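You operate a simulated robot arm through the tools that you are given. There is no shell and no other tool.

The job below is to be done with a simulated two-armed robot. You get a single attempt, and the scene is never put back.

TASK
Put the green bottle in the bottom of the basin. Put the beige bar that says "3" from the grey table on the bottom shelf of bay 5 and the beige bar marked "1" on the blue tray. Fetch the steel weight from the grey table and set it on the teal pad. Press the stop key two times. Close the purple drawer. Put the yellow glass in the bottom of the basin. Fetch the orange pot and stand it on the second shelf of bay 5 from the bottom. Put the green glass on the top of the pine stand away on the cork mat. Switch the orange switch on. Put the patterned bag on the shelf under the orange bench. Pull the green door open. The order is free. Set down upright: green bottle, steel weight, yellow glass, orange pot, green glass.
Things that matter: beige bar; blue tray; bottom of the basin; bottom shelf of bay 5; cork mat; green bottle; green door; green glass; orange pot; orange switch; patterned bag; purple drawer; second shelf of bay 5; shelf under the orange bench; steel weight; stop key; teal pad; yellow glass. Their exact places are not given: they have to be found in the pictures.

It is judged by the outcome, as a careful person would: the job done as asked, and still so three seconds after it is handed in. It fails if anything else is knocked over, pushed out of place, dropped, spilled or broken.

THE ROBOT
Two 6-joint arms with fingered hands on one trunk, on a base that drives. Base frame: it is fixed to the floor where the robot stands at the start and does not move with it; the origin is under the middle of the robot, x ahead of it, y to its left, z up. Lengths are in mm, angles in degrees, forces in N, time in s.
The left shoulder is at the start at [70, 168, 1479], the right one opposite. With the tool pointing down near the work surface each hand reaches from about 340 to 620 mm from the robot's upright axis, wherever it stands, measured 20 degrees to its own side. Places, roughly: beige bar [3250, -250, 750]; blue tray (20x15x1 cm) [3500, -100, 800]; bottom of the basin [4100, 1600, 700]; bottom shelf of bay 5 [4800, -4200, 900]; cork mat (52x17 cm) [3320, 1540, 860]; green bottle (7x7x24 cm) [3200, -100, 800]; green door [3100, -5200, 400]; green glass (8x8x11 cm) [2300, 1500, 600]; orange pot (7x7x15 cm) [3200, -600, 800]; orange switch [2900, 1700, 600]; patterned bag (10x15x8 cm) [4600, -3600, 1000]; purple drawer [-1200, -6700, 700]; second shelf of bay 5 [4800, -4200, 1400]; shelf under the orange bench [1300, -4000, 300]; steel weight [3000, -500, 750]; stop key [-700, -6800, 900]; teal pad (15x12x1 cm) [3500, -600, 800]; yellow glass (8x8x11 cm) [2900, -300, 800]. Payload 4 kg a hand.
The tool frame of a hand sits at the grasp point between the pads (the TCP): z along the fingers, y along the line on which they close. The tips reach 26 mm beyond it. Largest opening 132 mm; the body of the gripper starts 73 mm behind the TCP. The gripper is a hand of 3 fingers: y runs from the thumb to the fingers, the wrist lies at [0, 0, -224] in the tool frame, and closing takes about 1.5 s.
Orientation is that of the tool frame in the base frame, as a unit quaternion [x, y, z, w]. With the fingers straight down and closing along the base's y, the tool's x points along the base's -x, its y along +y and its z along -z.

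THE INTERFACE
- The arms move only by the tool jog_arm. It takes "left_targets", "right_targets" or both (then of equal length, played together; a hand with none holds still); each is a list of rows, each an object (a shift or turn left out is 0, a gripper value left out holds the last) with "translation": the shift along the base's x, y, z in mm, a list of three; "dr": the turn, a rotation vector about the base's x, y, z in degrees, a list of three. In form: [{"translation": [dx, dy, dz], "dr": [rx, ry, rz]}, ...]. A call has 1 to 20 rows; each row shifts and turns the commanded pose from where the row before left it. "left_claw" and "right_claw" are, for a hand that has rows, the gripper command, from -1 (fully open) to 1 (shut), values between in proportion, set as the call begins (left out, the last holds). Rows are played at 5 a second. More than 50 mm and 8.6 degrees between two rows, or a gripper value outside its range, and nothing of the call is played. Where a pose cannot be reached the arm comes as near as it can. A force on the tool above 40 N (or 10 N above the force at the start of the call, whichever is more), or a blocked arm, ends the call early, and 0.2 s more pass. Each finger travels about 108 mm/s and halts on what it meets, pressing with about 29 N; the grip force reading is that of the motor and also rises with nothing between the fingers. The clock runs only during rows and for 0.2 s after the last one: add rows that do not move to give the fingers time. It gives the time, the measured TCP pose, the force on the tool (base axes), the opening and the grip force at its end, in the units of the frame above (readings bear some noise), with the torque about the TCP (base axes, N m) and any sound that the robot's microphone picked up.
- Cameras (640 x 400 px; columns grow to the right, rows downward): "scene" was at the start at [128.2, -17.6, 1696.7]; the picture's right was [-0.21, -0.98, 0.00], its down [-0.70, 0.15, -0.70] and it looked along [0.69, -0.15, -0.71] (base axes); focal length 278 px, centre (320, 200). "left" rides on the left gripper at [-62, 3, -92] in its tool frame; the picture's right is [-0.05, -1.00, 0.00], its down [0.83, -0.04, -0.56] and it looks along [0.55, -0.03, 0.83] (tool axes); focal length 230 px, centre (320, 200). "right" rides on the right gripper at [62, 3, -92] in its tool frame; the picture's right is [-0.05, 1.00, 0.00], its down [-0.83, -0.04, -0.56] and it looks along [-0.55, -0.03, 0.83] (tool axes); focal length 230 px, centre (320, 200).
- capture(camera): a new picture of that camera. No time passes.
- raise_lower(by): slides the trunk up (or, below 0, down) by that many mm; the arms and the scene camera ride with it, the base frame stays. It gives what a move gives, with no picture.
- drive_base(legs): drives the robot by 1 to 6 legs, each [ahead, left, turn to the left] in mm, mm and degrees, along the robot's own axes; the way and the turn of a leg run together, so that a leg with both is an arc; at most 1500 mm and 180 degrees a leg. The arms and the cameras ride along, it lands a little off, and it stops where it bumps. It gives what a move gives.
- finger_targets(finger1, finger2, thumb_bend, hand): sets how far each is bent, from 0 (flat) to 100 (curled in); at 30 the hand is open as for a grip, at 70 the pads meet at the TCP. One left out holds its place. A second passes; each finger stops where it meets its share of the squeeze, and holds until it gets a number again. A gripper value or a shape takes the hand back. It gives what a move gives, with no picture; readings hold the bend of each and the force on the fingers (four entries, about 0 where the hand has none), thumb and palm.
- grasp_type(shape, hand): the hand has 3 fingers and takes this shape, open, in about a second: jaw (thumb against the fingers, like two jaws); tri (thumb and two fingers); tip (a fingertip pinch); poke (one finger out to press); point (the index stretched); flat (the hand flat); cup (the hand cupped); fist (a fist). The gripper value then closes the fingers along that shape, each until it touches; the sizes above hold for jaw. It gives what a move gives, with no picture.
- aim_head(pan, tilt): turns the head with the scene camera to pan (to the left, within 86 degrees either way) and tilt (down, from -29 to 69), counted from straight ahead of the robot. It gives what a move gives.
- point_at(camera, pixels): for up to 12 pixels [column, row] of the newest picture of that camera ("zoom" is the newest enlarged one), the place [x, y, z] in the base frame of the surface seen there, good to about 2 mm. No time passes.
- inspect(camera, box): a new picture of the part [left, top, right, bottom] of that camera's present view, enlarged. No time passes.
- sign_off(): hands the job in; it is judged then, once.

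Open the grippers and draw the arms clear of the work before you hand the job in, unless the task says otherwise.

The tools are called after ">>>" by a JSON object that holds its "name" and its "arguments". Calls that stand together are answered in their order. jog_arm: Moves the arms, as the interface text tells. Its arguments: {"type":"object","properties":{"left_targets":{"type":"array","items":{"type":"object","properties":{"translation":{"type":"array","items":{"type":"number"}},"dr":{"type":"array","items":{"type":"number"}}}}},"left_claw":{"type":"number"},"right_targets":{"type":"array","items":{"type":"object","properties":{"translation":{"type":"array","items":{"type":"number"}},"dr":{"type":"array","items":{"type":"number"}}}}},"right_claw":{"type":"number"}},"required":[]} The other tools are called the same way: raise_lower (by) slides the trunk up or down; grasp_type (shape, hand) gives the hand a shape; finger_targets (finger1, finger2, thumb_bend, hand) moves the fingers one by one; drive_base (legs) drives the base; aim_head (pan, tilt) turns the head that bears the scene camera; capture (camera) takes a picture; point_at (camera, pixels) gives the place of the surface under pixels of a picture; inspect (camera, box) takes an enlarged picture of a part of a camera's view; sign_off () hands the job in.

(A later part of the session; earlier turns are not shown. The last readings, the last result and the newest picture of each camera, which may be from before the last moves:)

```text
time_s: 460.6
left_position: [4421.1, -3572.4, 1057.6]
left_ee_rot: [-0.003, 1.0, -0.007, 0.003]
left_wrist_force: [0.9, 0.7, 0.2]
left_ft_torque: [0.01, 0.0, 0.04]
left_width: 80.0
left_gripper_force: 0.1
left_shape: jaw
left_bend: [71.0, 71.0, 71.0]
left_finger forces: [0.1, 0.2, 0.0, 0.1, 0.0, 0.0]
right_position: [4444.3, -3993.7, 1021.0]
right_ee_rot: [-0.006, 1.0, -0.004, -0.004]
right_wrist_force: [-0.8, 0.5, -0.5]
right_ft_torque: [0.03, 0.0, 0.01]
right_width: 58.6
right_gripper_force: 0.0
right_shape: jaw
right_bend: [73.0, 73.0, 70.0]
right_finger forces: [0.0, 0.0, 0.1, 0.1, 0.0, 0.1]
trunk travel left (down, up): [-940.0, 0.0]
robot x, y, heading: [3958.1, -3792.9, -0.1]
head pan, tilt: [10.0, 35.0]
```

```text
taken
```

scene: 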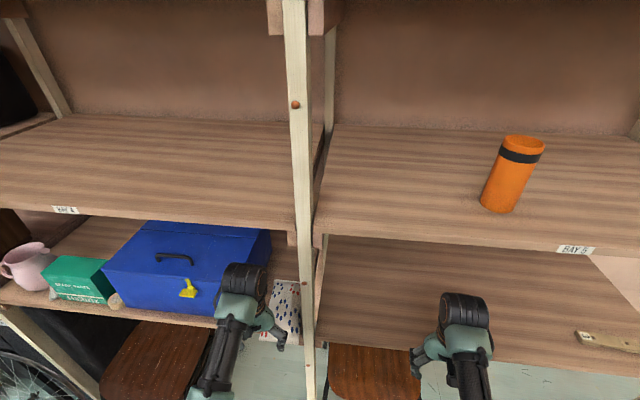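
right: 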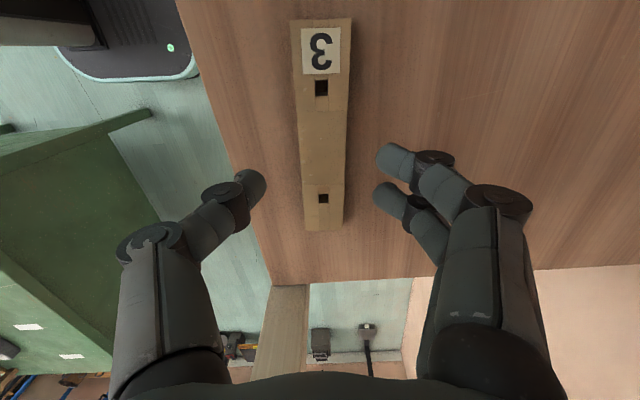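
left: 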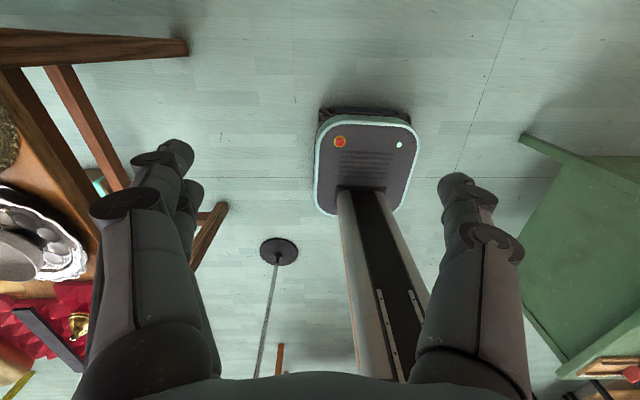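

The hand is in line between case and post. I advance 70 mm and check from both cameras.

>>> {"name": "jog_arm", "arguments": {"left_targets": [{"translation": [35, 0, 0]}, {"translation": [35, 0, 0]}, {}]}}

>>> {"name": "inspect", "arguments": {"camera": "scene", "box": [180, 190, 360, 340]}}

>>> {"name": "capture", "arguments": {"camera": "left"}}

```text
time_s: 461.4
left_position: [4491.3, -3571.9, 1056.3]
left_ee_rot: [-0.005, 1.0, -0.006, 0.003]
left_wrist_force: [0.6, 0.3, 0.2]
left_ft_torque: [0.02, -0.01, -0.02]
left_width: 79.9
left_gripper_force: 0.0
left_shape: jaw
left_bend: [71.0, 71.0, 71.0]
left_finger forces: [0.1, 0.1, 0.1, 0.1, 0.1, 0.1]
right_position: [4443.9, -3991.9, 1021.8]
right_ee_rot: [-0.006, 1.0, -0.004, -0.004]
right_wrist_force: [0.0, 0.1, 0.2]
right_ft_torque: [0.02, 0.02, -0.05]
right_width: 59.0
right_gripper_force: 0.0
right_shape: jaw
right_bend: [73.0, 73.0, 70.0]
right_finger forces: [0.0, 0.1, 0.1, 0.0, 0.0, 0.1]
trunk travel left (down, up): [-940.0, 0.0]
robot x, y, heading: [3961.4, -3793.4, -0.4]
head pan, tilt: [10.0, 35.0]
```

```text
2.67 times, centred on (270, 265) of scene
```

zoom: 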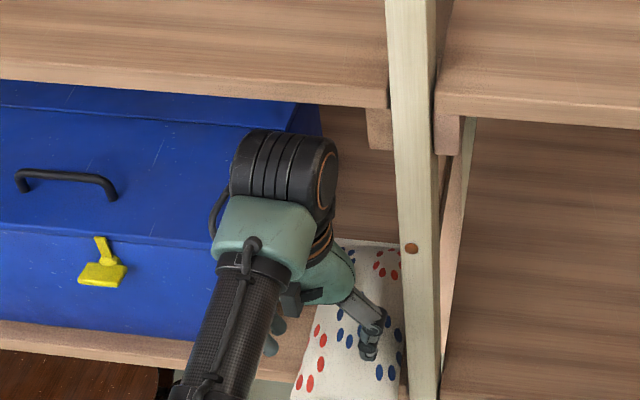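

```text
taken
```

left: 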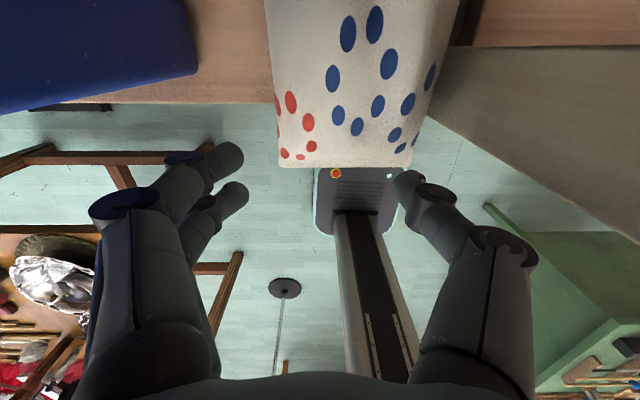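

The wrist drum sits a bit toward the case. I measure the drum's edges and the case's right edge before going deeper.

>>> {"name": "point_at", "arguments": {"camera": "zoom", "pixels": [[234, 165], [240, 185], [334, 170], [285, 135], [215, 225], [308, 240], [212, 200], [318, 125], [300, 118], [225, 300], [350, 260], [366, 330]]}}

```text
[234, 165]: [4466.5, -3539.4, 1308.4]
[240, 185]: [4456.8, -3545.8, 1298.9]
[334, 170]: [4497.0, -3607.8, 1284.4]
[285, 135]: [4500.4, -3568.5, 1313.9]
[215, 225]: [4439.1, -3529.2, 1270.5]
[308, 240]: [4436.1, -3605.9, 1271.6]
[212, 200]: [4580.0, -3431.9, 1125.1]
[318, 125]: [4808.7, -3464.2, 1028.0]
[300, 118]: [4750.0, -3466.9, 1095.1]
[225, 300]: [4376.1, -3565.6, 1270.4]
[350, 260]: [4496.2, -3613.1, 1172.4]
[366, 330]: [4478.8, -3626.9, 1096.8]
```

Drum spans y −3538..−3609 with top 1314: clear of shelf (1340), bracket and case (top 1125). I go in the remaining 99 mm.

>>> {"name": "jog_arm", "arguments": {"left_targets": [{"translation": [33, 0, 0]}, {"translation": [33, 0, 0]}, {"translation": [33, 0, 0]}, {}]}}

>>> {"name": "capture", "arguments": {"camera": "left"}}

>>> {"name": "inspect", "arguments": {"camera": "scene", "box": [180, 190, 360, 340]}}

```text
time_s: 462.4
left_position: [4589.6, -3571.3, 1056.9]
left_ee_rot: [-0.004, 1.0, -0.007, 0.003]
left_wrist_force: [-0.9, 0.1, 0.6]
left_ft_torque: [0.0, 0.0, 0.01]
left_width: 79.8
left_gripper_force: 0.1
left_shape: jaw
left_bend: [71.0, 71.0, 71.0]
left_finger forces: [0.0, 0.0, 0.0, 0.0, 0.0, 0.1]
right_position: [4444.9, -3991.7, 1021.9]
right_ee_rot: [-0.006, 1.0, -0.005, -0.005]
right_wrist_force: [-0.6, 0.4, 0.0]
right_ft_torque: [0.0, 0.03, 0.03]
right_width: 58.9
right_gripper_force: 0.0
right_shape: jaw
right_bend: [73.0, 73.0, 70.0]
right_finger forces: [0.1, 0.0, 0.0, 0.0, 0.1, 0.0]
trunk travel left (down, up): [-940.0, 0.0]
robot x, y, heading: [3956.1, -3789.4, -0.0]
head pan, tilt: [10.0, 35.0]
```

```text
taken
```

left: 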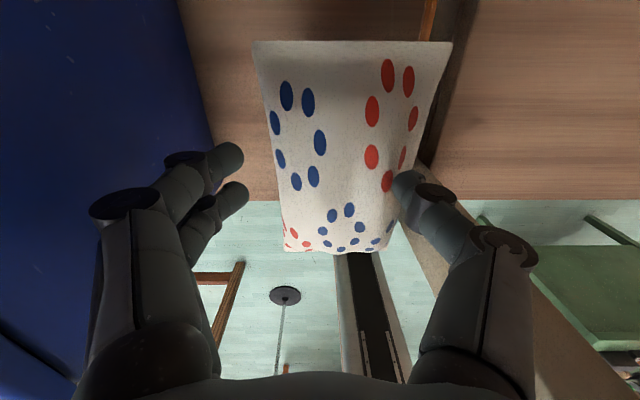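

```text
2.67 times, centred on (270, 265) of scene
```

zoom: 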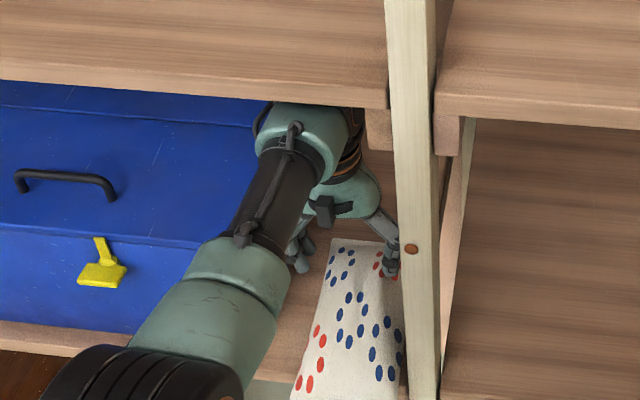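

The bag is about 13 mm toward −y from the hand's middle. I shift −5 mm, open to 120 mm, lower 16 mm, then shift the rest.

>>> {"name": "jog_arm", "arguments": {"left_targets": [{"translation": [0, -5, 0]}, {}, {}, {}], "left_claw": -0.82}}

>>> {"name": "jog_arm", "arguments": {"left_targets": [{"translation": [0, 0, -8]}, {"translation": [0, 0, -8]}, {"translation": [0, -4, 0]}, {"translation": [0, -3, 0]}, {}]}}

>>> {"name": "capture", "arguments": {"camera": "left"}}

```text
time_s: 463.4
left_position: [4590.5, -3576.1, 1055.2]
left_ee_rot: [-0.003, 1.0, -0.005, 0.002]
left_wrist_force: [0.0, 0.2, 0.1]
left_ft_torque: [0.0, -0.02, 0.01]
left_width: 119.8
left_gripper_force: 0.0
left_shape: jaw
left_bend: [47.0, 47.0, 43.0]
left_finger forces: [0.0, 0.0, 0.0, 0.0, 0.0, 0.0]
right_position: [4445.9, -3993.5, 1021.2]
right_ee_rot: [-0.006, 1.0, -0.004, -0.004]
right_wrist_force: [-0.2, -0.2, -0.3]
right_ft_torque: [0.0, 0.02, 0.0]
right_width: 58.7
right_gripper_force: 0.1
right_shape: jaw
right_bend: [73.0, 73.0, 70.0]
right_finger forces: [0.1, 0.0, 0.0, 0.0, 0.1, 0.1]
trunk travel left (down, up): [-940.0, 0.0]
robot x, y, heading: [3958.1, -3791.3, -0.1]
head pan, tilt: [10.0, 35.0]
```

```text
time_s: 464.6
left_position: [4589.7, -3584.2, 1039.1]
left_ee_rot: [-0.004, 1.0, -0.006, 0.002]
left_wrist_force: [-0.2, -0.6, 0.8]
left_ft_torque: [0.04, 0.04, 0.03]
left_width: 119.9
left_gripper_force: 0.1
left_shape: jaw
left_bend: [47.0, 47.0, 43.0]
left_finger forces: [0.0, 0.1, 0.0, 0.0, 0.1, 0.0]
right_position: [4445.1, -3991.2, 1021.2]
right_ee_rot: [-0.006, 1.0, -0.005, -0.005]
right_wrist_force: [0.4, -0.2, 0.3]
right_ft_torque: [-0.01, -0.03, -0.01]
right_width: 58.8
right_gripper_force: 0.0
right_shape: jaw
right_bend: [73.0, 73.0, 70.0]
right_finger forces: [0.0, 0.0, 0.0, 0.1, 0.1, 0.0]
trunk travel left (down, up): [-940.0, 0.0]
robot x, y, heading: [3957.8, -3793.0, -0.1]
head pan, tilt: [10.0, 35.0]
```

```text
taken
```

left: 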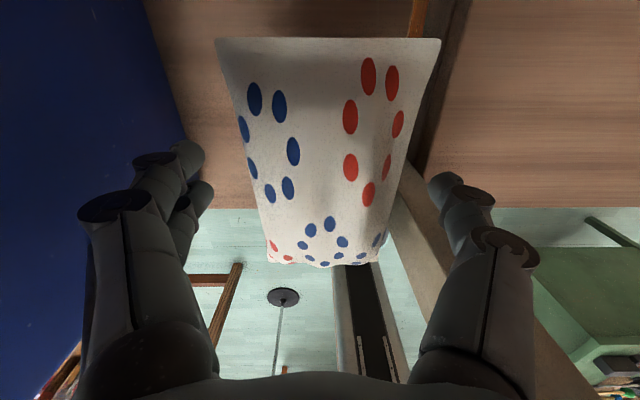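

Fingers and thumb are outside the bag on both sides. I lower to z≈985.

>>> {"name": "jog_arm", "arguments": {"left_targets": [{"translation": [0, 0, -18]}, {"translation": [0, 0, -18]}, {"translation": [0, 0, -16]}, {}]}}

>>> {"name": "capture", "arguments": {"camera": "left"}}

```text
time_s: 465.6
left_position: [4590.0, -3584.7, 988.5]
left_ee_rot: [-0.002, 1.0, -0.007, 0.004]
left_wrist_force: [0.4, -1.4, 2.1]
left_ft_torque: [-0.05, -0.05, 0.03]
left_width: 119.9
left_gripper_force: 0.1
left_shape: jaw
left_bend: [47.0, 47.0, 43.0]
left_finger forces: [0.0, 0.0, 0.1, 0.0, 2.2, 0.0]
right_position: [4444.4, -3993.2, 1021.2]
right_ee_rot: [-0.006, 1.0, -0.004, -0.005]
right_wrist_force: [0.6, -0.4, -0.3]
right_ft_torque: [-0.05, 0.02, 0.01]
right_width: 58.8
right_gripper_force: 0.1
right_shape: jaw
right_bend: [73.0, 73.0, 70.0]
right_finger forces: [0.0, 0.0, 0.1, 0.1, 0.0, 0.0]
trunk travel left (down, up): [-940.0, 0.0]
robot x, y, heading: [3957.8, -3794.7, -0.5]
head pan, tilt: [10.0, 35.0]
```

```text
taken
```

left: 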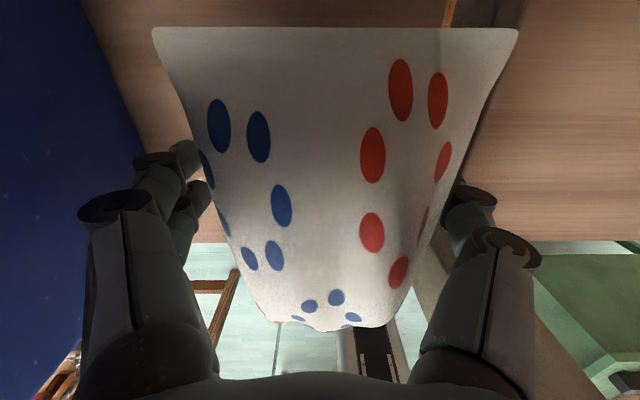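

The thumb just touches the bag (2 N). I close the hand on it.

>>> {"name": "jog_arm", "arguments": {"left_targets": [{}, {}, {}, {}, {}, {}], "left_claw": 1}}

>>> {"name": "capture", "arguments": {"camera": "left"}}

```text
time_s: 467.0
left_position: [4588.3, -3584.6, 990.6]
left_ee_rot: [-0.003, 1.0, -0.006, 0.003]
left_wrist_force: [-0.1, -3.4, 4.2]
left_ft_torque: [0.16, -0.02, -0.01]
left_width: 100.9
left_gripper_force: 30.0
left_shape: jaw
left_bend: [69.0, 70.0, 50.0]
left_finger forces: [13.7, 13.6, 0.0, 0.0, 30.3, 0.1]
right_position: [4445.4, -3993.4, 1021.6]
right_ee_rot: [-0.007, 1.0, -0.004, -0.004]
right_wrist_force: [0.6, 0.0, 0.3]
right_ft_torque: [0.01, 0.0, 0.02]
right_width: 58.8
right_gripper_force: 0.0
right_shape: jaw
right_bend: [73.0, 73.0, 70.0]
right_finger forces: [0.1, 0.0, 0.1, 0.1, 0.0, 0.0]
trunk travel left (down, up): [-940.0, 0.0]
robot x, y, heading: [3958.1, -3792.9, -0.3]
head pan, tilt: [10.0, 35.0]
```

```text
taken
```

left: 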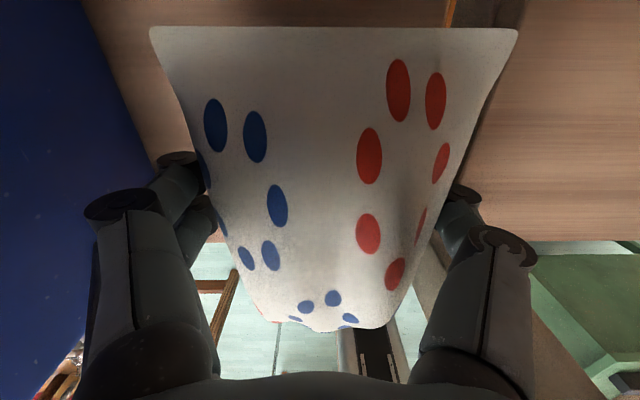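

Held (13.7/13.6/30 N, width 101). I lift 25 mm and check whether the bag follows.

>>> {"name": "jog_arm", "arguments": {"left_targets": [{"translation": [0, 1, 5]}, {"translation": [0, 1, 10]}, {"translation": [0, 2, 10]}, {}]}}

>>> {"name": "capture", "arguments": {"camera": "left"}}

>>> {"name": "inspect", "arguments": {"camera": "scene", "box": [180, 190, 360, 340]}}

```text
time_s: 468.0
left_position: [4590.0, -3579.3, 1011.7]
left_ee_rot: [-0.003, 1.0, -0.006, 0.002]
left_wrist_force: [0.6, -0.2, -2.9]
left_ft_torque: [0.01, -0.01, 0.03]
left_width: 101.1
left_gripper_force: 29.4
left_shape: jaw
left_bend: [69.0, 70.0, 50.0]
left_finger forces: [14.1, 14.2, 0.0, 0.1, 28.9, 0.0]
right_position: [4444.9, -3992.4, 1020.3]
right_ee_rot: [-0.006, 1.0, -0.005, -0.005]
right_wrist_force: [1.2, 0.2, -0.3]
right_ft_torque: [0.02, 0.03, 0.02]
right_width: 58.9
right_gripper_force: 0.0
right_shape: jaw
right_bend: [73.0, 73.0, 70.0]
right_finger forces: [0.0, 0.0, 0.0, 0.0, 0.1, 0.1]
trunk travel left (down, up): [-940.0, 0.0]
robot x, y, heading: [3959.1, -3789.6, -0.4]
head pan, tilt: [10.0, 35.0]
```

```text
taken
```

left: 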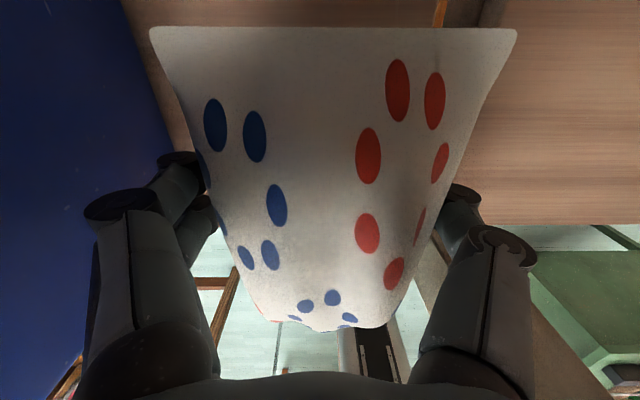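

```text
2.67 times, centred on (270, 265) of scene
```

zoom: 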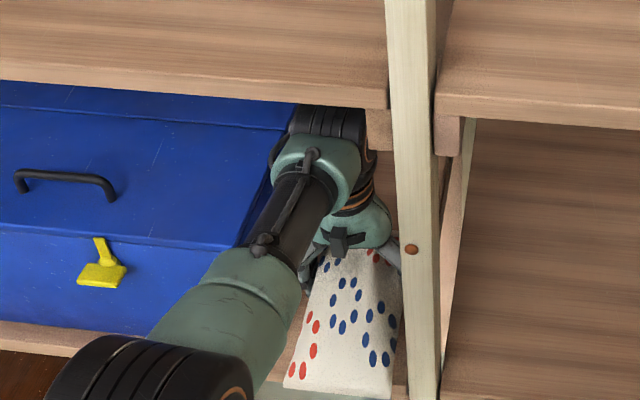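

The bag is lifted (2.9 N). I raise 8 mm more, shift 9 mm to +y away from the post, and draw back out of the shelf.

>>> {"name": "jog_arm", "arguments": {"left_targets": [{"translation": [0, 5, 5]}, {"translation": [0, 4, 4]}, {"translation": [-25, 0, 0]}, {"translation": [-30, 0, 0]}, {"translation": [-30, 0, 0]}, {"translation": [-30, 0, 0]}, {}]}}

>>> {"name": "inspect", "arguments": {"camera": "scene", "box": [180, 190, 360, 340]}}

```text
time_s: 469.6
left_position: [4474.7, -3572.4, 1022.3]
left_ee_rot: [-0.002, 1.0, -0.006, 0.003]
left_wrist_force: [0.6, 0.7, -2.8]
left_ft_torque: [0.02, -0.02, 0.0]
left_width: 100.9
left_gripper_force: 29.0
left_shape: jaw
left_bend: [69.0, 70.0, 50.0]
left_finger forces: [14.2, 14.2, 0.1, 0.0, 28.8, 0.1]
right_position: [4445.9, -3992.6, 1020.5]
right_ee_rot: [-0.006, 1.0, -0.003, -0.006]
right_wrist_force: [0.3, -0.6, -0.6]
right_ft_torque: [0.02, -0.07, 0.0]
right_width: 58.8
right_gripper_force: 0.0
right_shape: jaw
right_bend: [73.0, 73.0, 70.0]
right_finger forces: [0.0, 0.0, 0.0, 0.1, 0.1, 0.1]
trunk travel left (down, up): [-940.0, 0.0]
robot x, y, heading: [3957.9, -3793.4, -0.1]
head pan, tilt: [10.0, 35.0]
```

```text
2.67 times, centred on (270, 265) of scene
```

zoom: 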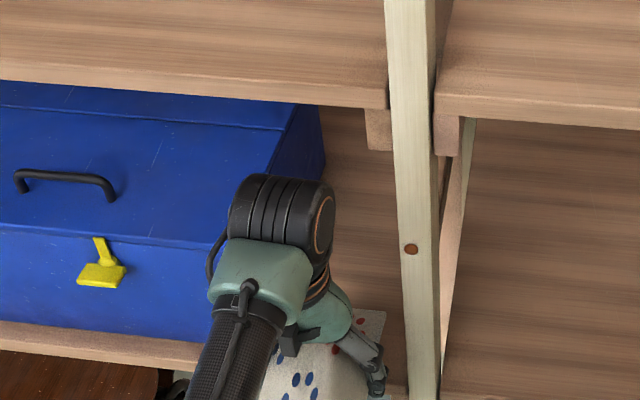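

The bag is out past the shelf edge. I drive back 250 mm, shift a little right, then turn clockwise to face −x with room to all sides.

>>> {"name": "drive_base", "arguments": {"legs": [[-350, -60, 0]]}}

>>> {"name": "drive_base", "arguments": {"legs": [[0, 0, -180]]}}

>>> {"name": "drive_base", "arguments": {"legs": [[400, 150, 0], [900, 0, 0]]}}

>>> {"name": "aim_head", "arguments": {"pan": 0, "tilt": 35}}

>>> {"name": "capture", "arguments": {"camera": "scene"}}

```text
time_s: 471.9
left_position: [4123.3, -3632.8, 1019.8]
left_ee_rot: [-0.002, 1.0, -0.006, 0.002]
left_wrist_force: [0.3, 0.8, -3.0]
left_ft_torque: [0.06, 0.02, 0.01]
left_width: 101.5
left_gripper_force: 29.2
left_shape: jaw
left_bend: [69.0, 70.0, 50.0]
left_finger forces: [14.2, 14.2, 0.0, 0.0, 28.8, 0.0]
right_position: [4092.4, -4052.7, 1020.5]
right_ee_rot: [-0.006, 1.0, -0.005, -0.006]
right_wrist_force: [-0.1, 0.1, 0.3]
right_ft_torque: [-0.01, 0.0, 0.02]
right_width: 58.8
right_gripper_force: 0.1
right_shape: jaw
right_bend: [73.0, 73.0, 70.0]
right_finger forces: [0.0, 0.0, 0.1, 0.1, 0.0, 0.0]
trunk travel left (down, up): [-940.0, 0.0]
robot x, y, heading: [3606.8, -3852.2, -0.5]
head pan, tilt: [10.0, 35.0]
```

```text
time_s: 479.5
left_position: [3102.6, -4108.0, 1021.0]
left_ee_rot: [0.999, 0.039, -0.002, -0.006]
left_wrist_force: [0.3, -0.9, -2.0]
left_ft_torque: [-0.03, -0.03, -0.01]
left_width: 100.8
left_gripper_force: 29.1
left_shape: jaw
left_bend: [69.0, 70.0, 50.0]
left_finger forces: [13.8, 13.8, 0.0, 0.1, 27.7, 0.0]
right_position: [3104.6, -3685.3, 1021.3]
right_ee_rot: [0.999, 0.041, 0.004, -0.004]
right_wrist_force: [0.4, 0.3, 0.1]
right_ft_torque: [-0.01, -0.02, 0.0]
right_width: 58.7
right_gripper_force: 0.1
right_shape: jaw
right_bend: [73.0, 73.0, 70.0]
right_finger forces: [0.0, 0.1, 0.0, 0.1, 0.0, 0.0]
trunk travel left (down, up): [-940.0, 0.0]
robot x, y, heading: [3606.1, -3851.1, -176.1]
head pan, tilt: [10.0, 35.0]
```

```text
time_s: 486.4
left_position: [1827.5, -4364.7, 1021.8]
left_ee_rot: [0.999, 0.047, -0.004, -0.006]
left_wrist_force: [0.4, -0.6, -1.5]
left_ft_torque: [-0.01, 0.03, 0.04]
left_width: 101.1
left_gripper_force: 28.9
left_shape: jaw
left_bend: [69.0, 70.0, 50.0]
left_finger forces: [13.8, 13.9, 0.0, 0.0, 27.6, 0.0]
right_position: [1820.6, -3942.2, 1020.7]
right_ee_rot: [0.999, 0.05, 0.004, -0.005]
right_wrist_force: [-0.3, -0.3, -0.6]
right_ft_torque: [-0.01, 0.02, -0.01]
right_width: 59.0
right_gripper_force: 0.1
right_shape: jaw
right_bend: [73.0, 73.0, 70.0]
right_finger forces: [0.0, 0.1, 0.0, 0.0, 0.0, 0.0]
trunk travel left (down, up): [-940.0, 0.0]
robot x, y, heading: [2323.6, -4101.3, -175.1]
head pan, tilt: [10.0, 35.0]
```

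```text
time_s: 487.1
left_position: [1827.5, -4364.5, 1021.1]
left_ee_rot: [0.999, 0.048, -0.002, -0.007]
left_wrist_force: [-0.1, -0.9, -2.5]
left_ft_torque: [0.01, 0.02, 0.01]
left_width: 100.8
left_gripper_force: 29.3
left_shape: jaw
left_bend: [69.0, 70.0, 50.0]
left_finger forces: [13.8, 13.8, 0.1, 0.1, 27.7, 0.0]
right_position: [1819.5, -3943.7, 1021.0]
right_ee_rot: [0.999, 0.05, 0.004, -0.005]
right_wrist_force: [0.2, -0.4, 0.1]
right_ft_torque: [-0.01, -0.01, 0.0]
right_width: 59.0
right_gripper_force: 0.1
right_shape: jaw
right_bend: [73.0, 73.0, 70.0]
right_finger forces: [0.1, 0.1, 0.0, 0.0, 0.0, 0.0]
trunk travel left (down, up): [-940.0, 0.0]
robot x, y, heading: [2323.2, -4099.8, -174.9]
head pan, tilt: [0.0, 35.0]
```

```text
taken
```

scene: 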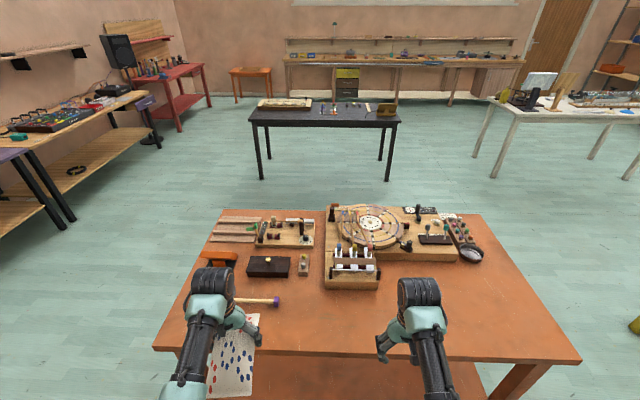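

The orange bench is right ahead. I back off a little and measure its top edge, legs and the shelf beneath.

>>> {"name": "drive_base", "arguments": {"legs": [[-350, 0, -5.1]]}}

>>> {"name": "aim_head", "arguments": {"pan": 0, "tilt": 42}}

>>> {"name": "capture", "arguments": {"camera": "scene"}}

```text
time_s: 489.5
left_position: [2161.4, -4304.9, 1020.1]
left_ee_rot: [1.0, 0.004, -0.002, -0.006]
left_wrist_force: [-0.5, -0.5, -2.0]
left_ft_torque: [0.02, 0.0, 0.02]
left_width: 101.0
left_gripper_force: 28.7
left_shape: jaw
left_bend: [69.0, 70.0, 50.0]
left_finger forces: [13.8, 13.8, 0.0, 0.0, 27.6, 0.0]
right_position: [2190.8, -3884.3, 1020.8]
right_ee_rot: [1.0, 0.007, 0.005, -0.004]
right_wrist_force: [0.2, -0.1, -0.6]
right_ft_torque: [0.0, 0.01, 0.0]
right_width: 59.0
right_gripper_force: 0.0
right_shape: jaw
right_bend: [73.0, 73.0, 70.0]
right_finger forces: [0.1, 0.1, 0.1, 0.0, 0.0, 0.0]
trunk travel left (down, up): [-940.0, 0.0]
robot x, y, heading: [2677.0, -4082.0, 179.6]
head pan, tilt: [0.0, 35.0]
```

```text
time_s: 490.1
left_position: [2163.4, -4304.8, 1021.9]
left_ee_rot: [1.0, 0.005, -0.003, -0.007]
left_wrist_force: [0.3, -0.8, -2.4]
left_ft_torque: [-0.01, 0.02, -0.03]
left_width: 101.0
left_gripper_force: 29.2
left_shape: jaw
left_bend: [69.0, 70.0, 50.0]
left_finger forces: [13.8, 13.7, 0.0, 0.0, 27.6, 0.0]
right_position: [2194.1, -3884.6, 1020.8]
right_ee_rot: [1.0, 0.006, 0.005, -0.004]
right_wrist_force: [0.0, 1.3, 0.1]
right_ft_torque: [-0.02, -0.05, -0.03]
right_width: 58.6
right_gripper_force: 0.0
right_shape: jaw
right_bend: [73.0, 73.0, 70.0]
right_finger forces: [0.0, 0.1, 0.1, 0.0, 0.0, 0.0]
trunk travel left (down, up): [-940.0, 0.0]
robot x, y, heading: [2683.9, -4083.4, 180.0]
head pan, tilt: [0.0, 42.0]
```

```text
taken
```

scene: 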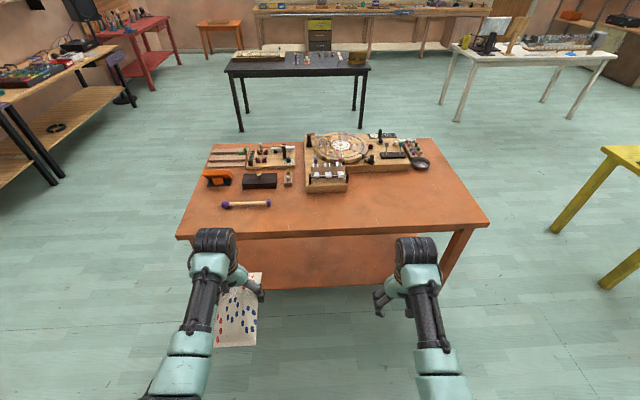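

Now I measure the bench: front corners (180,236), (487,225), apron (330,232), shelf surface (330,265) and legs.

>>> {"name": "point_at", "arguments": {"camera": "scene", "pixels": [[182, 234], [485, 220], [330, 226], [330, 233], [330, 240], [330, 262], [330, 284], [300, 270], [445, 275], [465, 235], [270, 265], [350, 250]]}}

>>> {"name": "inspect", "arguments": {"camera": "scene", "box": [170, 190, 500, 310]}}

```text
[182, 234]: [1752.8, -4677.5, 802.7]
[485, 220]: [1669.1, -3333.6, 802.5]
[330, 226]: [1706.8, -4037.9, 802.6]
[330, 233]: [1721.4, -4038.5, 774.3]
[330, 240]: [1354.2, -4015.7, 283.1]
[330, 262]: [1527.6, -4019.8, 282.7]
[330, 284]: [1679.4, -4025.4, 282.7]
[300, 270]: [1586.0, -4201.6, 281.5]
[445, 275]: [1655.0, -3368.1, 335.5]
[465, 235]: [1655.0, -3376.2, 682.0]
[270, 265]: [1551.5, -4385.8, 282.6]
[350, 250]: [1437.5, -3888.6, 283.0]
```

```text
1.94 times, centred on (335, 250) of scene
```

zoom: 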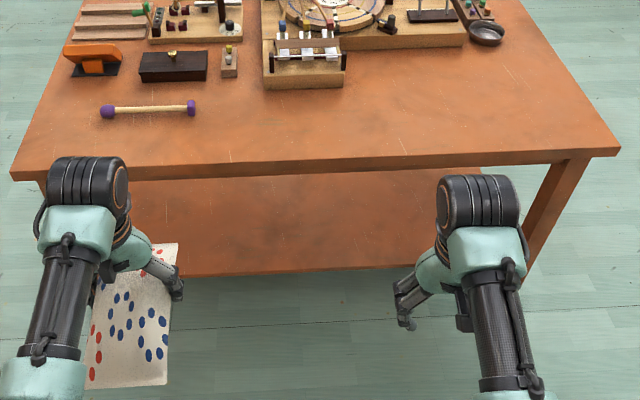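

Bench top z≈802 (front edge x≈1717 at y −4100), shelf z≈283 with its edge at x≈1683; about 480 mm of height between. I pull the right hand back and lower the trunk 660 mm here in free space.

>>> {"name": "jog_arm", "arguments": {"right_targets": [{"translation": [35, 0, 0]}, {"translation": [35, 0, 0]}]}}

>>> {"name": "raise_lower", "arguments": {"by": -400}}

>>> {"name": "raise_lower", "arguments": {"by": -255}}

>>> {"name": "aim_head", "arguments": {"pan": 5, "tilt": 25}}

>>> {"name": "capture", "arguments": {"camera": "scene"}}

```text
time_s: 490.7
left_position: [2164.1, -4306.4, 1021.9]
left_ee_rot: [1.0, 0.003, -0.003, -0.006]
left_wrist_force: [0.4, 0.3, -2.2]
left_ft_torque: [0.0, 0.02, -0.01]
left_width: 100.9
left_gripper_force: 29.5
left_shape: jaw
left_bend: [69.0, 70.0, 50.0]
left_finger forces: [13.7, 13.9, 0.1, 0.0, 27.7, 0.0]
right_position: [2263.6, -3884.4, 1022.6]
right_ee_rot: [1.0, 0.006, 0.003, -0.004]
right_wrist_force: [-0.2, -0.1, 0.2]
right_ft_torque: [0.01, -0.01, 0.03]
right_width: 59.0
right_gripper_force: 0.1
right_shape: jaw
right_bend: [73.0, 73.0, 70.0]
right_finger forces: [0.1, 0.0, 0.0, 0.0, 0.1, 0.1]
trunk travel left (down, up): [-940.0, 0.0]
robot x, y, heading: [2678.5, -4079.7, 180.1]
head pan, tilt: [0.0, 42.0]
```

```text
time_s: 494.6
left_position: [2163.6, -4305.4, 621.2]
left_ee_rot: [1.0, 0.004, -0.003, -0.006]
left_wrist_force: [0.9, 0.1, -1.6]
left_ft_torque: [-0.04, 0.01, -0.02]
left_width: 100.9
left_gripper_force: 29.0
left_shape: jaw
left_bend: [69.0, 70.0, 50.0]
left_finger forces: [13.8, 13.8, 0.0, 0.0, 27.7, 0.1]
right_position: [2263.4, -3884.3, 621.1]
right_ee_rot: [1.0, 0.007, 0.004, -0.005]
right_wrist_force: [0.0, 0.1, -0.2]
right_ft_torque: [-0.02, 0.02, -0.02]
right_width: 58.9
right_gripper_force: 0.1
right_shape: jaw
right_bend: [73.0, 73.0, 70.0]
right_finger forces: [0.0, 0.1, 0.0, 0.1, 0.1, 0.1]
trunk travel left (down, up): [-540.0, 400.0]
robot x, y, heading: [2681.8, -4083.7, 180.0]
head pan, tilt: [0.0, 42.0]
```

```text
time_s: 497.2
left_position: [2163.2, -4304.9, 366.9]
left_ee_rot: [1.0, 0.004, -0.003, -0.006]
left_wrist_force: [-0.5, 0.1, -2.7]
left_ft_torque: [0.0, 0.01, 0.0]
left_width: 100.8
left_gripper_force: 29.1
left_shape: jaw
left_bend: [69.0, 70.0, 50.0]
left_finger forces: [13.6, 13.8, 0.0, 0.0, 27.6, 0.0]
right_position: [2261.6, -3884.0, 366.4]
right_ee_rot: [1.0, 0.007, 0.004, -0.005]
right_wrist_force: [-0.3, 0.3, 1.0]
right_ft_torque: [0.01, -0.02, -0.02]
right_width: 58.9
right_gripper_force: 0.0
right_shape: jaw
right_bend: [73.0, 73.0, 70.0]
right_finger forces: [0.0, 0.1, 0.0, 0.1, 0.0, 0.0]
trunk travel left (down, up): [-285.0, 655.0]
robot x, y, heading: [2679.2, -4083.1, 180.1]
head pan, tilt: [0.0, 42.0]
```

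```text
time_s: 498.0
left_position: [2164.0, -4305.2, 366.3]
left_ee_rot: [1.0, 0.004, -0.002, -0.006]
left_wrist_force: [-0.3, -1.2, -2.1]
left_ft_torque: [-0.04, 0.01, -0.02]
left_width: 101.1
left_gripper_force: 29.1
left_shape: jaw
left_bend: [69.0, 70.0, 50.0]
left_finger forces: [13.7, 13.9, 0.0, 0.0, 27.7, 0.0]
right_position: [2262.4, -3883.4, 365.8]
right_ee_rot: [1.0, 0.008, 0.004, -0.004]
right_wrist_force: [-0.3, -0.7, -0.2]
right_ft_torque: [-0.01, 0.02, 0.0]
right_width: 58.7
right_gripper_force: 0.0
right_shape: jaw
right_bend: [73.0, 73.0, 70.0]
right_finger forces: [0.0, 0.0, 0.0, 0.1, 0.0, 0.1]
trunk travel left (down, up): [-285.0, 655.0]
robot x, y, heading: [2677.7, -4084.7, 180.0]
head pan, tilt: [5.0, 25.0]
```

```text
taken
```

scene: 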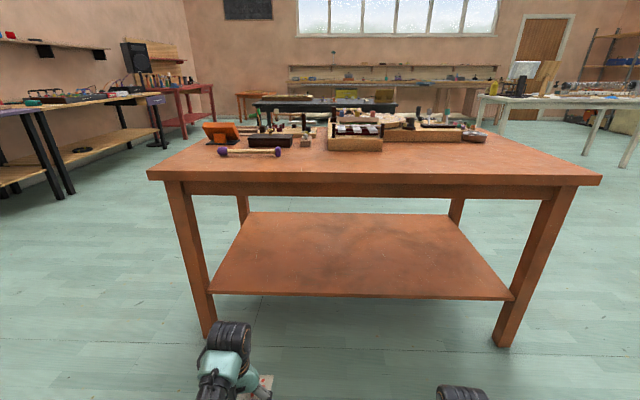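

The shelf is empty and open, with an apron just under the top. I drive ahead 540 mm so the bag comes to the shelf's edge, bottom ≈319 (shelf 283).

>>> {"name": "point_at", "arguments": {"camera": "scene", "pixels": [[360, 192], [360, 196], [360, 295], [205, 320], [215, 295], [505, 340]]}}

>>> {"name": "drive_base", "arguments": {"legs": [[530, 0, 0]]}}

>>> {"name": "capture", "arguments": {"camera": "scene"}}

>>> {"name": "capture", "arguments": {"camera": "left"}}

```text
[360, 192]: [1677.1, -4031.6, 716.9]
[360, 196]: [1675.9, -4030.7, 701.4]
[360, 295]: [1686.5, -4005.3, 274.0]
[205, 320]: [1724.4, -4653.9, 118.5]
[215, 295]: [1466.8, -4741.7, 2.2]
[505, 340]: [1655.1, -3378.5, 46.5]
```

```text
time_s: 501.2
left_position: [1609.8, -4300.0, 365.9]
left_ee_rot: [1.0, 0.001, -0.002, -0.006]
left_wrist_force: [-0.3, 0.7, -1.9]
left_ft_torque: [0.02, 0.03, 0.03]
left_width: 101.0
left_gripper_force: 29.1
left_shape: jaw
left_bend: [69.0, 70.0, 50.0]
left_finger forces: [13.7, 13.9, 0.1, 0.0, 27.7, 0.0]
right_position: [1711.4, -3878.6, 366.4]
right_ee_rot: [1.0, 0.003, 0.004, -0.004]
right_wrist_force: [-0.5, -0.1, 0.2]
right_ft_torque: [-0.02, 0.04, 0.03]
right_width: 58.9
right_gripper_force: 0.0
right_shape: jaw
right_bend: [73.0, 73.0, 70.0]
right_finger forces: [0.0, 0.0, 0.0, 0.1, 0.1, 0.1]
trunk travel left (down, up): [-285.0, 655.0]
robot x, y, heading: [2129.3, -4082.1, 179.6]
head pan, tilt: [5.0, 25.0]
```

```text
taken
```

scene: 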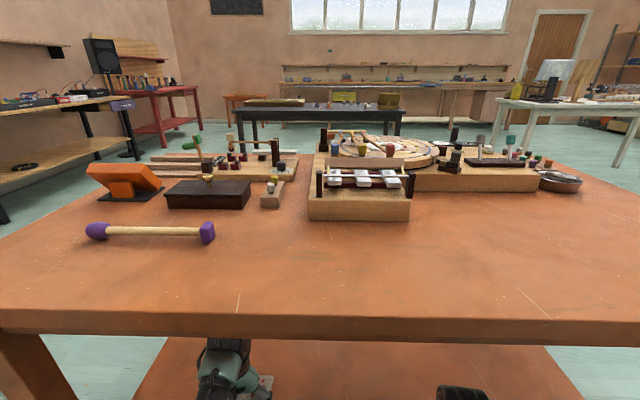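

```text
taken
```

left: 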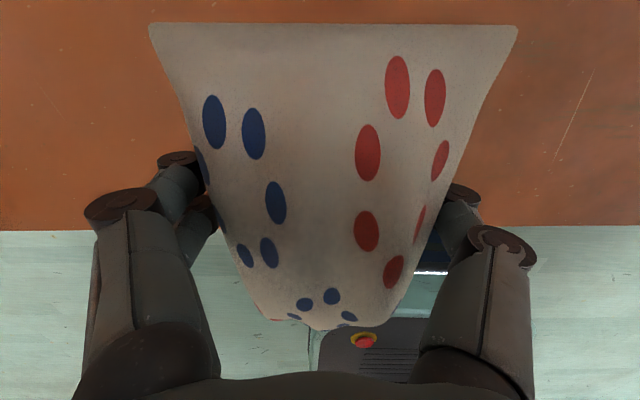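

The bag is under the bench top at the shelf's edge. I reach 85 mm further in.

>>> {"name": "jog_arm", "arguments": {"left_targets": [{"translation": [-30, 0, 0]}, {"translation": [-30, 0, 0]}, {"translation": [-28, 0, 0]}, {}]}}

>>> {"name": "capture", "arguments": {"camera": "left"}}

```text
time_s: 502.2
left_position: [1520.6, -4299.6, 365.7]
left_ee_rot: [1.0, 0.001, -0.003, -0.005]
left_wrist_force: [1.2, 0.5, -2.5]
left_ft_torque: [0.02, 0.02, 0.02]
left_width: 101.1
left_gripper_force: 29.5
left_shape: jaw
left_bend: [69.0, 70.0, 50.0]
left_finger forces: [13.8, 13.7, 0.0, 0.0, 27.8, 0.0]
right_position: [1711.4, -3878.4, 365.6]
right_ee_rot: [1.0, 0.004, 0.004, -0.005]
right_wrist_force: [-0.5, -0.3, -1.3]
right_ft_torque: [0.02, -0.02, 0.02]
right_width: 58.9
right_gripper_force: 0.1
right_shape: jaw
right_bend: [73.0, 73.0, 70.0]
right_finger forces: [0.1, 0.1, 0.1, 0.0, 0.0, 0.0]
trunk travel left (down, up): [-285.0, 655.0]
robot x, y, heading: [2129.8, -4082.3, 179.7]
head pan, tilt: [5.0, 25.0]
```

```text
taken
```

left: 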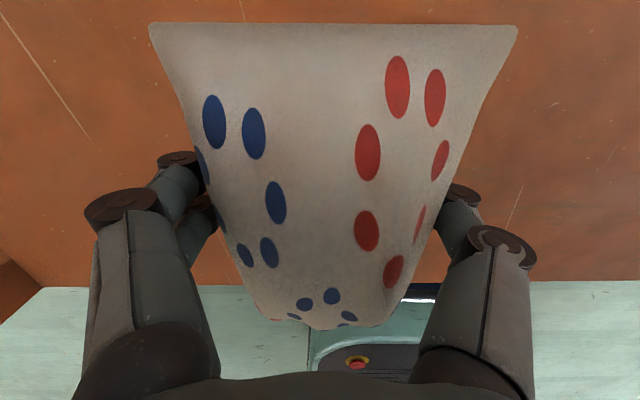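

The bag's near end is about 50 mm inside the shelf edge. I lower it to the shelf in steps.

>>> {"name": "jog_arm", "arguments": {"left_targets": [{"translation": [0, 0, -12]}, {"translation": [0, 0, -12]}, {"translation": [0, 0, -6]}, {}]}}

>>> {"name": "jog_arm", "arguments": {"left_targets": [{"translation": [0, 0, -2]}, {"translation": [0, 0, -2]}, {"translation": [0, 0, -2]}, {}]}}

```text
time_s: 503.2
left_position: [1521.9, -4299.7, 336.1]
left_ee_rot: [1.0, 0.0, -0.003, -0.006]
left_wrist_force: [-0.9, -0.4, -2.0]
left_ft_torque: [0.01, -0.02, -0.01]
left_width: 101.0
left_gripper_force: 29.2
left_shape: jaw
left_bend: [69.0, 70.0, 50.0]
left_finger forces: [13.8, 13.8, 0.0, 0.0, 27.7, 0.0]
right_position: [1711.5, -3878.4, 365.8]
right_ee_rot: [1.0, 0.004, 0.004, -0.004]
right_wrist_force: [-0.3, 0.1, -0.3]
right_ft_torque: [0.0, -0.01, -0.02]
right_width: 58.8
right_gripper_force: 0.1
right_shape: jaw
right_bend: [73.0, 73.0, 70.0]
right_finger forces: [0.0, 0.0, 0.0, 0.1, 0.0, 0.1]
trunk travel left (down, up): [-285.0, 655.0]
robot x, y, heading: [2125.9, -4084.2, 179.7]
head pan, tilt: [5.0, 25.0]
```

```text
time_s: 504.2
left_position: [1521.9, -4299.5, 329.7]
left_ee_rot: [1.0, 0.0, -0.004, -0.006]
left_wrist_force: [-0.9, 0.0, -1.4]
left_ft_torque: [-0.07, 0.0, 0.05]
left_width: 101.2
left_gripper_force: 28.6
left_shape: jaw
left_bend: [69.0, 70.0, 50.0]
left_finger forces: [13.7, 13.8, 0.0, 0.0, 28.0, 0.1]
right_position: [1710.7, -3878.8, 366.2]
right_ee_rot: [1.0, 0.004, 0.005, -0.004]
right_wrist_force: [-0.6, 0.2, -1.2]
right_ft_torque: [0.02, -0.02, -0.02]
right_width: 59.0
right_gripper_force: 0.0
right_shape: jaw
right_bend: [73.0, 73.0, 70.0]
right_finger forces: [0.0, 0.0, 0.0, 0.1, 0.1, 0.0]
trunk travel left (down, up): [-285.0, 655.0]
robot x, y, heading: [2125.1, -4080.7, 179.7]
head pan, tilt: [5.0, 25.0]
```

The load starts easing at z 330. I take two more millimetres, then open.

>>> {"name": "jog_arm", "arguments": {"left_targets": [{"translation": [0, 0, -1.5]}, {"translation": [0, 0, -1]}, {}]}}

>>> {"name": "jog_arm", "arguments": {"left_targets": [{}, {}, {}, {}], "left_claw": -0.95}}

>>> {"name": "capture", "arguments": {"camera": "left"}}

```text
time_s: 505.0
left_position: [1523.0, -4299.3, 329.1]
left_ee_rot: [1.0, 0.0, -0.005, -0.005]
left_wrist_force: [-1.2, -0.4, 7.8]
left_ft_torque: [-0.48, 0.01, 0.03]
left_width: 101.1
left_gripper_force: 29.4
left_shape: jaw
left_bend: [69.0, 70.0, 50.0]
left_finger forces: [14.4, 14.5, 0.1, 0.0, 28.8, 0.1]
right_position: [1711.1, -3878.4, 367.0]
right_ee_rot: [1.0, 0.004, 0.005, -0.003]
right_wrist_force: [-0.5, 0.2, 0.5]
right_ft_torque: [-0.02, 0.0, -0.03]
right_width: 58.7
right_gripper_force: 0.0
right_shape: jaw
right_bend: [73.0, 73.0, 70.0]
right_finger forces: [0.0, 0.1, 0.0, 0.0, 0.0, 0.0]
trunk travel left (down, up): [-285.0, 655.0]
robot x, y, heading: [2128.1, -4079.6, 179.7]
head pan, tilt: [5.0, 25.0]
```

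```text
time_s: 506.0
left_position: [1523.2, -4298.7, 327.9]
left_ee_rot: [1.0, 0.001, -0.002, -0.006]
left_wrist_force: [-0.5, -0.1, -0.3]
left_ft_torque: [-0.01, -0.01, -0.01]
left_width: 128.5
left_gripper_force: 0.0
left_shape: jaw
left_bend: [35.0, 35.0, 33.0]
left_finger forces: [0.0, 0.0, 0.1, 0.0, 0.6, 0.2]
right_position: [1713.0, -3878.4, 366.0]
right_ee_rot: [1.0, 0.003, 0.004, -0.004]
right_wrist_force: [0.6, 1.1, 0.2]
right_ft_torque: [0.0, -0.01, -0.01]
right_width: 58.5
right_gripper_force: 0.0
right_shape: jaw
right_bend: [73.0, 73.0, 70.0]
right_finger forces: [0.1, 0.0, 0.0, 0.0, 0.1, 0.0]
trunk travel left (down, up): [-285.0, 655.0]
robot x, y, heading: [2127.9, -4083.5, 179.4]
head pan, tilt: [5.0, 25.0]
```

```text
taken
```

left: 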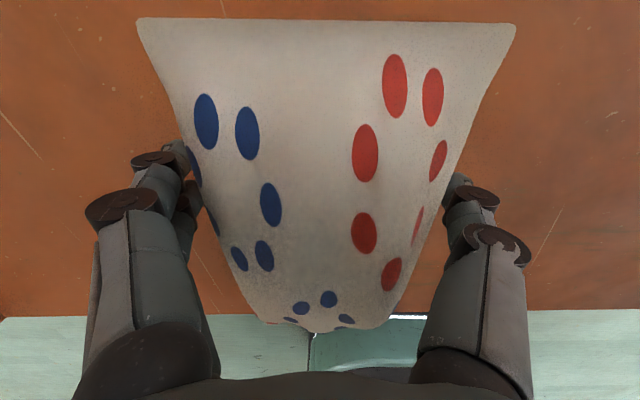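

Released. I raise the hand 65 mm (drum stays below the apron) and draw it out.

>>> {"name": "jog_arm", "arguments": {"left_targets": [{"translation": [0, 0, 10]}, {"translation": [0, 0, 20]}, {"translation": [0, 0, 20]}, {"translation": [0, 0, 18]}, {}]}}

>>> {"name": "capture", "arguments": {"camera": "left"}}

```text
time_s: 507.2
left_position: [1522.5, -4300.5, 396.5]
left_ee_rot: [1.0, 0.002, -0.003, -0.005]
left_wrist_force: [-0.3, 0.9, 0.3]
left_ft_torque: [-0.03, -0.02, 0.04]
left_width: 128.6
left_gripper_force: 0.1
left_shape: jaw
left_bend: [35.0, 35.0, 33.0]
left_finger forces: [0.0, 0.0, 0.0, 0.0, 0.0, 0.1]
right_position: [1710.3, -3878.1, 367.3]
right_ee_rot: [1.0, 0.004, 0.005, -0.004]
right_wrist_force: [-0.3, 0.1, -0.4]
right_ft_torque: [0.0, 0.0, -0.04]
right_width: 58.7
right_gripper_force: 0.1
right_shape: jaw
right_bend: [73.0, 73.0, 70.0]
right_finger forces: [0.0, 0.1, 0.0, 0.1, 0.1, 0.0]
trunk travel left (down, up): [-285.0, 655.0]
robot x, y, heading: [2129.3, -4083.7, 179.4]
head pan, tilt: [5.0, 25.0]
```

```text
taken
```

left: 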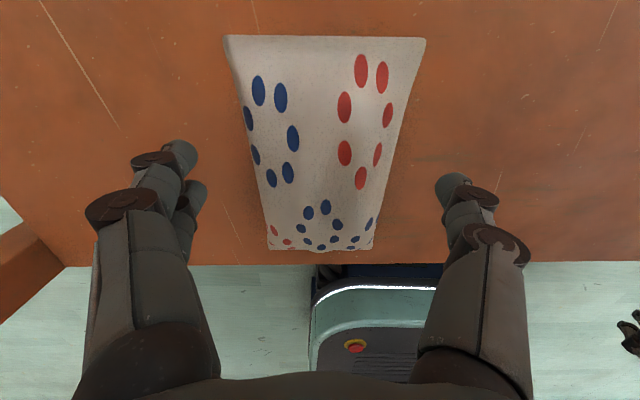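

The bag lies wholly on the shelf. I back the base away and then raise the trunk.

>>> {"name": "drive_base", "arguments": {"legs": [[-420, 0, 0]]}}

>>> {"name": "raise_lower", "arguments": {"by": 400}}

>>> {"name": "aim_head", "arguments": {"pan": 0, "tilt": 35}}

>>> {"name": "capture", "arguments": {"camera": "scene"}}

```text
time_s: 509.7
left_position: [1935.4, -4301.1, 396.6]
left_ee_rot: [1.0, -0.002, -0.003, -0.006]
left_wrist_force: [0.0, -0.1, 0.3]
left_ft_torque: [-0.03, -0.01, -0.03]
left_width: 128.6
left_gripper_force: 0.1
left_shape: jaw
left_bend: [35.0, 35.0, 33.0]
left_finger forces: [0.0, 0.0, 0.0, 0.0, 0.1, 0.0]
right_position: [2126.9, -3880.6, 366.1]
right_ee_rot: [1.0, 0.001, 0.004, -0.004]
right_wrist_force: [0.0, 0.4, -0.4]
right_ft_torque: [0.02, 0.01, -0.02]
right_width: 59.0
right_gripper_force: 0.1
right_shape: jaw
right_bend: [73.0, 73.0, 70.0]
right_finger forces: [0.0, 0.0, 0.0, 0.0, 0.0, 0.0]
trunk travel left (down, up): [-285.0, 655.0]
robot x, y, heading: [2542.9, -4088.3, 179.4]
head pan, tilt: [5.0, 25.0]
```

```text
time_s: 513.6
left_position: [1935.5, -4301.2, 796.6]
left_ee_rot: [1.0, -0.001, -0.003, -0.007]
left_wrist_force: [-0.2, -0.1, 0.2]
left_ft_torque: [-0.02, -0.01, -0.01]
left_width: 128.5
left_gripper_force: 0.1
left_shape: jaw
left_bend: [35.0, 35.0, 33.0]
left_finger forces: [0.0, 0.0, 0.0, 0.0, 0.0, 0.0]
right_position: [2127.0, -3880.5, 766.0]
right_ee_rot: [1.0, 0.0, 0.004, -0.005]
right_wrist_force: [-0.5, -0.6, -0.1]
right_ft_torque: [0.03, 0.02, 0.01]
right_width: 58.6
right_gripper_force: 0.1
right_shape: jaw
right_bend: [73.0, 73.0, 70.0]
right_finger forces: [0.0, 0.1, 0.0, 0.0, 0.0, 0.0]
trunk travel left (down, up): [-685.0, 255.0]
robot x, y, heading: [2544.0, -4087.0, 179.3]
head pan, tilt: [5.0, 25.0]
```

```text
time_s: 514.3
left_position: [1934.4, -4300.9, 795.7]
left_ee_rot: [1.0, -0.002, -0.003, -0.007]
left_wrist_force: [0.5, 0.0, 0.2]
left_ft_torque: [-0.03, 0.05, -0.01]
left_width: 128.7
left_gripper_force: 0.0
left_shape: jaw
left_bend: [35.0, 35.0, 33.0]
left_finger forces: [0.1, 0.0, 0.1, 0.1, 0.0, 0.0]
right_position: [2127.1, -3879.9, 767.1]
right_ee_rot: [1.0, 0.001, 0.005, -0.005]
right_wrist_force: [-0.3, 0.6, 0.7]
right_ft_torque: [0.03, -0.02, -0.02]
right_width: 58.9
right_gripper_force: 0.1
right_shape: jaw
right_bend: [73.0, 73.0, 70.0]
right_finger forces: [0.0, 0.1, 0.1, 0.0, 0.0, 0.0]
trunk travel left (down, up): [-685.0, 255.0]
robot x, y, heading: [2543.8, -4085.6, 179.2]
head pan, tilt: [0.0, 35.0]
```

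```text
taken
```

scene: 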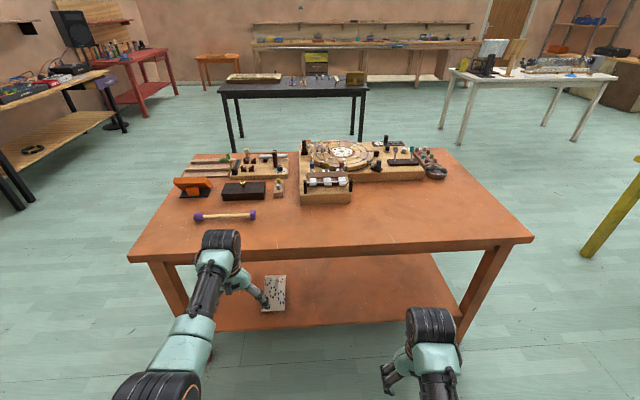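

The bag is in place on the bench's shelf. Next the green door: I draw the left hand in, turn to face +x and drive to the west side of the green desk.

>>> {"name": "jog_arm", "arguments": {"left_targets": [{"translation": [45, 0, 0]}, {"translation": [45, 0, 0]}, {"translation": [45, 0, 0]}]}}

>>> {"name": "drive_base", "arguments": {"legs": [[0, 0, 90], [0, 0, 90.8], [-300, -500, 0]]}}

>>> {"name": "aim_head", "arguments": {"pan": -25, "tilt": 30}}

>>> {"name": "capture", "arguments": {"camera": "scene"}}

```text
time_s: 515.1
left_position: [2076.1, -4300.0, 796.5]
left_ee_rot: [1.0, -0.002, -0.003, -0.006]
left_wrist_force: [1.0, 0.0, 0.4]
left_ft_torque: [0.05, 0.02, -0.01]
left_width: 128.9
left_gripper_force: 0.1
left_shape: jaw
left_bend: [35.0, 35.0, 33.0]
left_finger forces: [0.0, 0.0, 0.0, 0.1, 0.0, 0.1]
right_position: [2127.7, -3880.0, 767.4]
right_ee_rot: [1.0, 0.001, 0.003, -0.005]
right_wrist_force: [0.6, 0.0, 0.0]
right_ft_torque: [0.0, 0.01, 0.04]
right_width: 58.9
right_gripper_force: 0.1
right_shape: jaw
right_bend: [73.0, 73.0, 70.0]
right_finger forces: [0.1, 0.0, 0.1, 0.0, 0.0, 0.1]
trunk travel left (down, up): [-685.0, 255.0]
robot x, y, heading: [2543.9, -4087.9, 179.0]
head pan, tilt: [0.0, 35.0]
```

```text
time_s: 526.1
left_position: [2713.8, -4368.5, 795.7]
left_ee_rot: [-0.009, 1.0, -0.006, 0.003]
left_wrist_force: [-0.4, 0.2, 0.2]
left_ft_torque: [0.0, 0.03, 0.0]
left_width: 128.7
left_gripper_force: 0.1
left_shape: jaw
left_bend: [35.0, 35.0, 33.0]
left_finger forces: [0.1, 0.0, 0.0, 0.0, 0.0, 0.1]
right_position: [2669.4, -4789.3, 766.0]
right_ee_rot: [-0.012, 1.0, -0.005, -0.004]
right_wrist_force: [0.3, -0.8, -0.5]
right_ft_torque: [-0.01, -0.03, -0.02]
right_width: 59.0
right_gripper_force: 0.0
right_shape: jaw
right_bend: [73.0, 73.0, 70.0]
right_finger forces: [0.0, 0.0, 0.0, 0.0, 0.0, 0.0]
trunk travel left (down, up): [-685.0, 255.0]
robot x, y, heading: [2247.0, -4596.2, 0.6]
head pan, tilt: [0.0, 35.0]
```

```text
time_s: 527.0
left_position: [2714.0, -4368.0, 795.4]
left_ee_rot: [-0.01, 1.0, -0.006, 0.003]
left_wrist_force: [-0.3, -0.9, -0.1]
left_ft_torque: [0.01, 0.02, 0.0]
left_width: 128.6
left_gripper_force: 0.1
left_shape: jaw
left_bend: [35.0, 35.0, 33.0]
left_finger forces: [0.0, 0.0, 0.1, 0.1, 0.1, 0.0]
right_position: [2670.4, -4788.9, 767.0]
right_ee_rot: [-0.012, 1.0, -0.004, -0.003]
right_wrist_force: [-0.2, 0.5, -0.1]
right_ft_torque: [0.03, 0.0, -0.01]
right_width: 58.9
right_gripper_force: 0.1
right_shape: jaw
right_bend: [73.0, 73.0, 70.0]
right_finger forces: [0.0, 0.0, 0.0, 0.1, 0.0, 0.0]
trunk travel left (down, up): [-685.0, 255.0]
robot x, y, heading: [2249.0, -4592.4, 0.6]
head pan, tilt: [-25.0, 30.0]
```

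```text
taken
```

scene: 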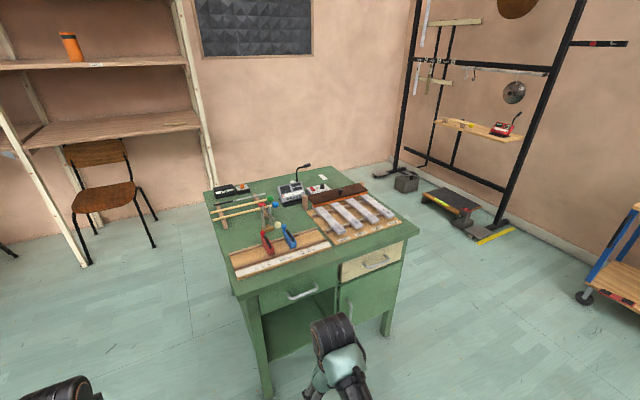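

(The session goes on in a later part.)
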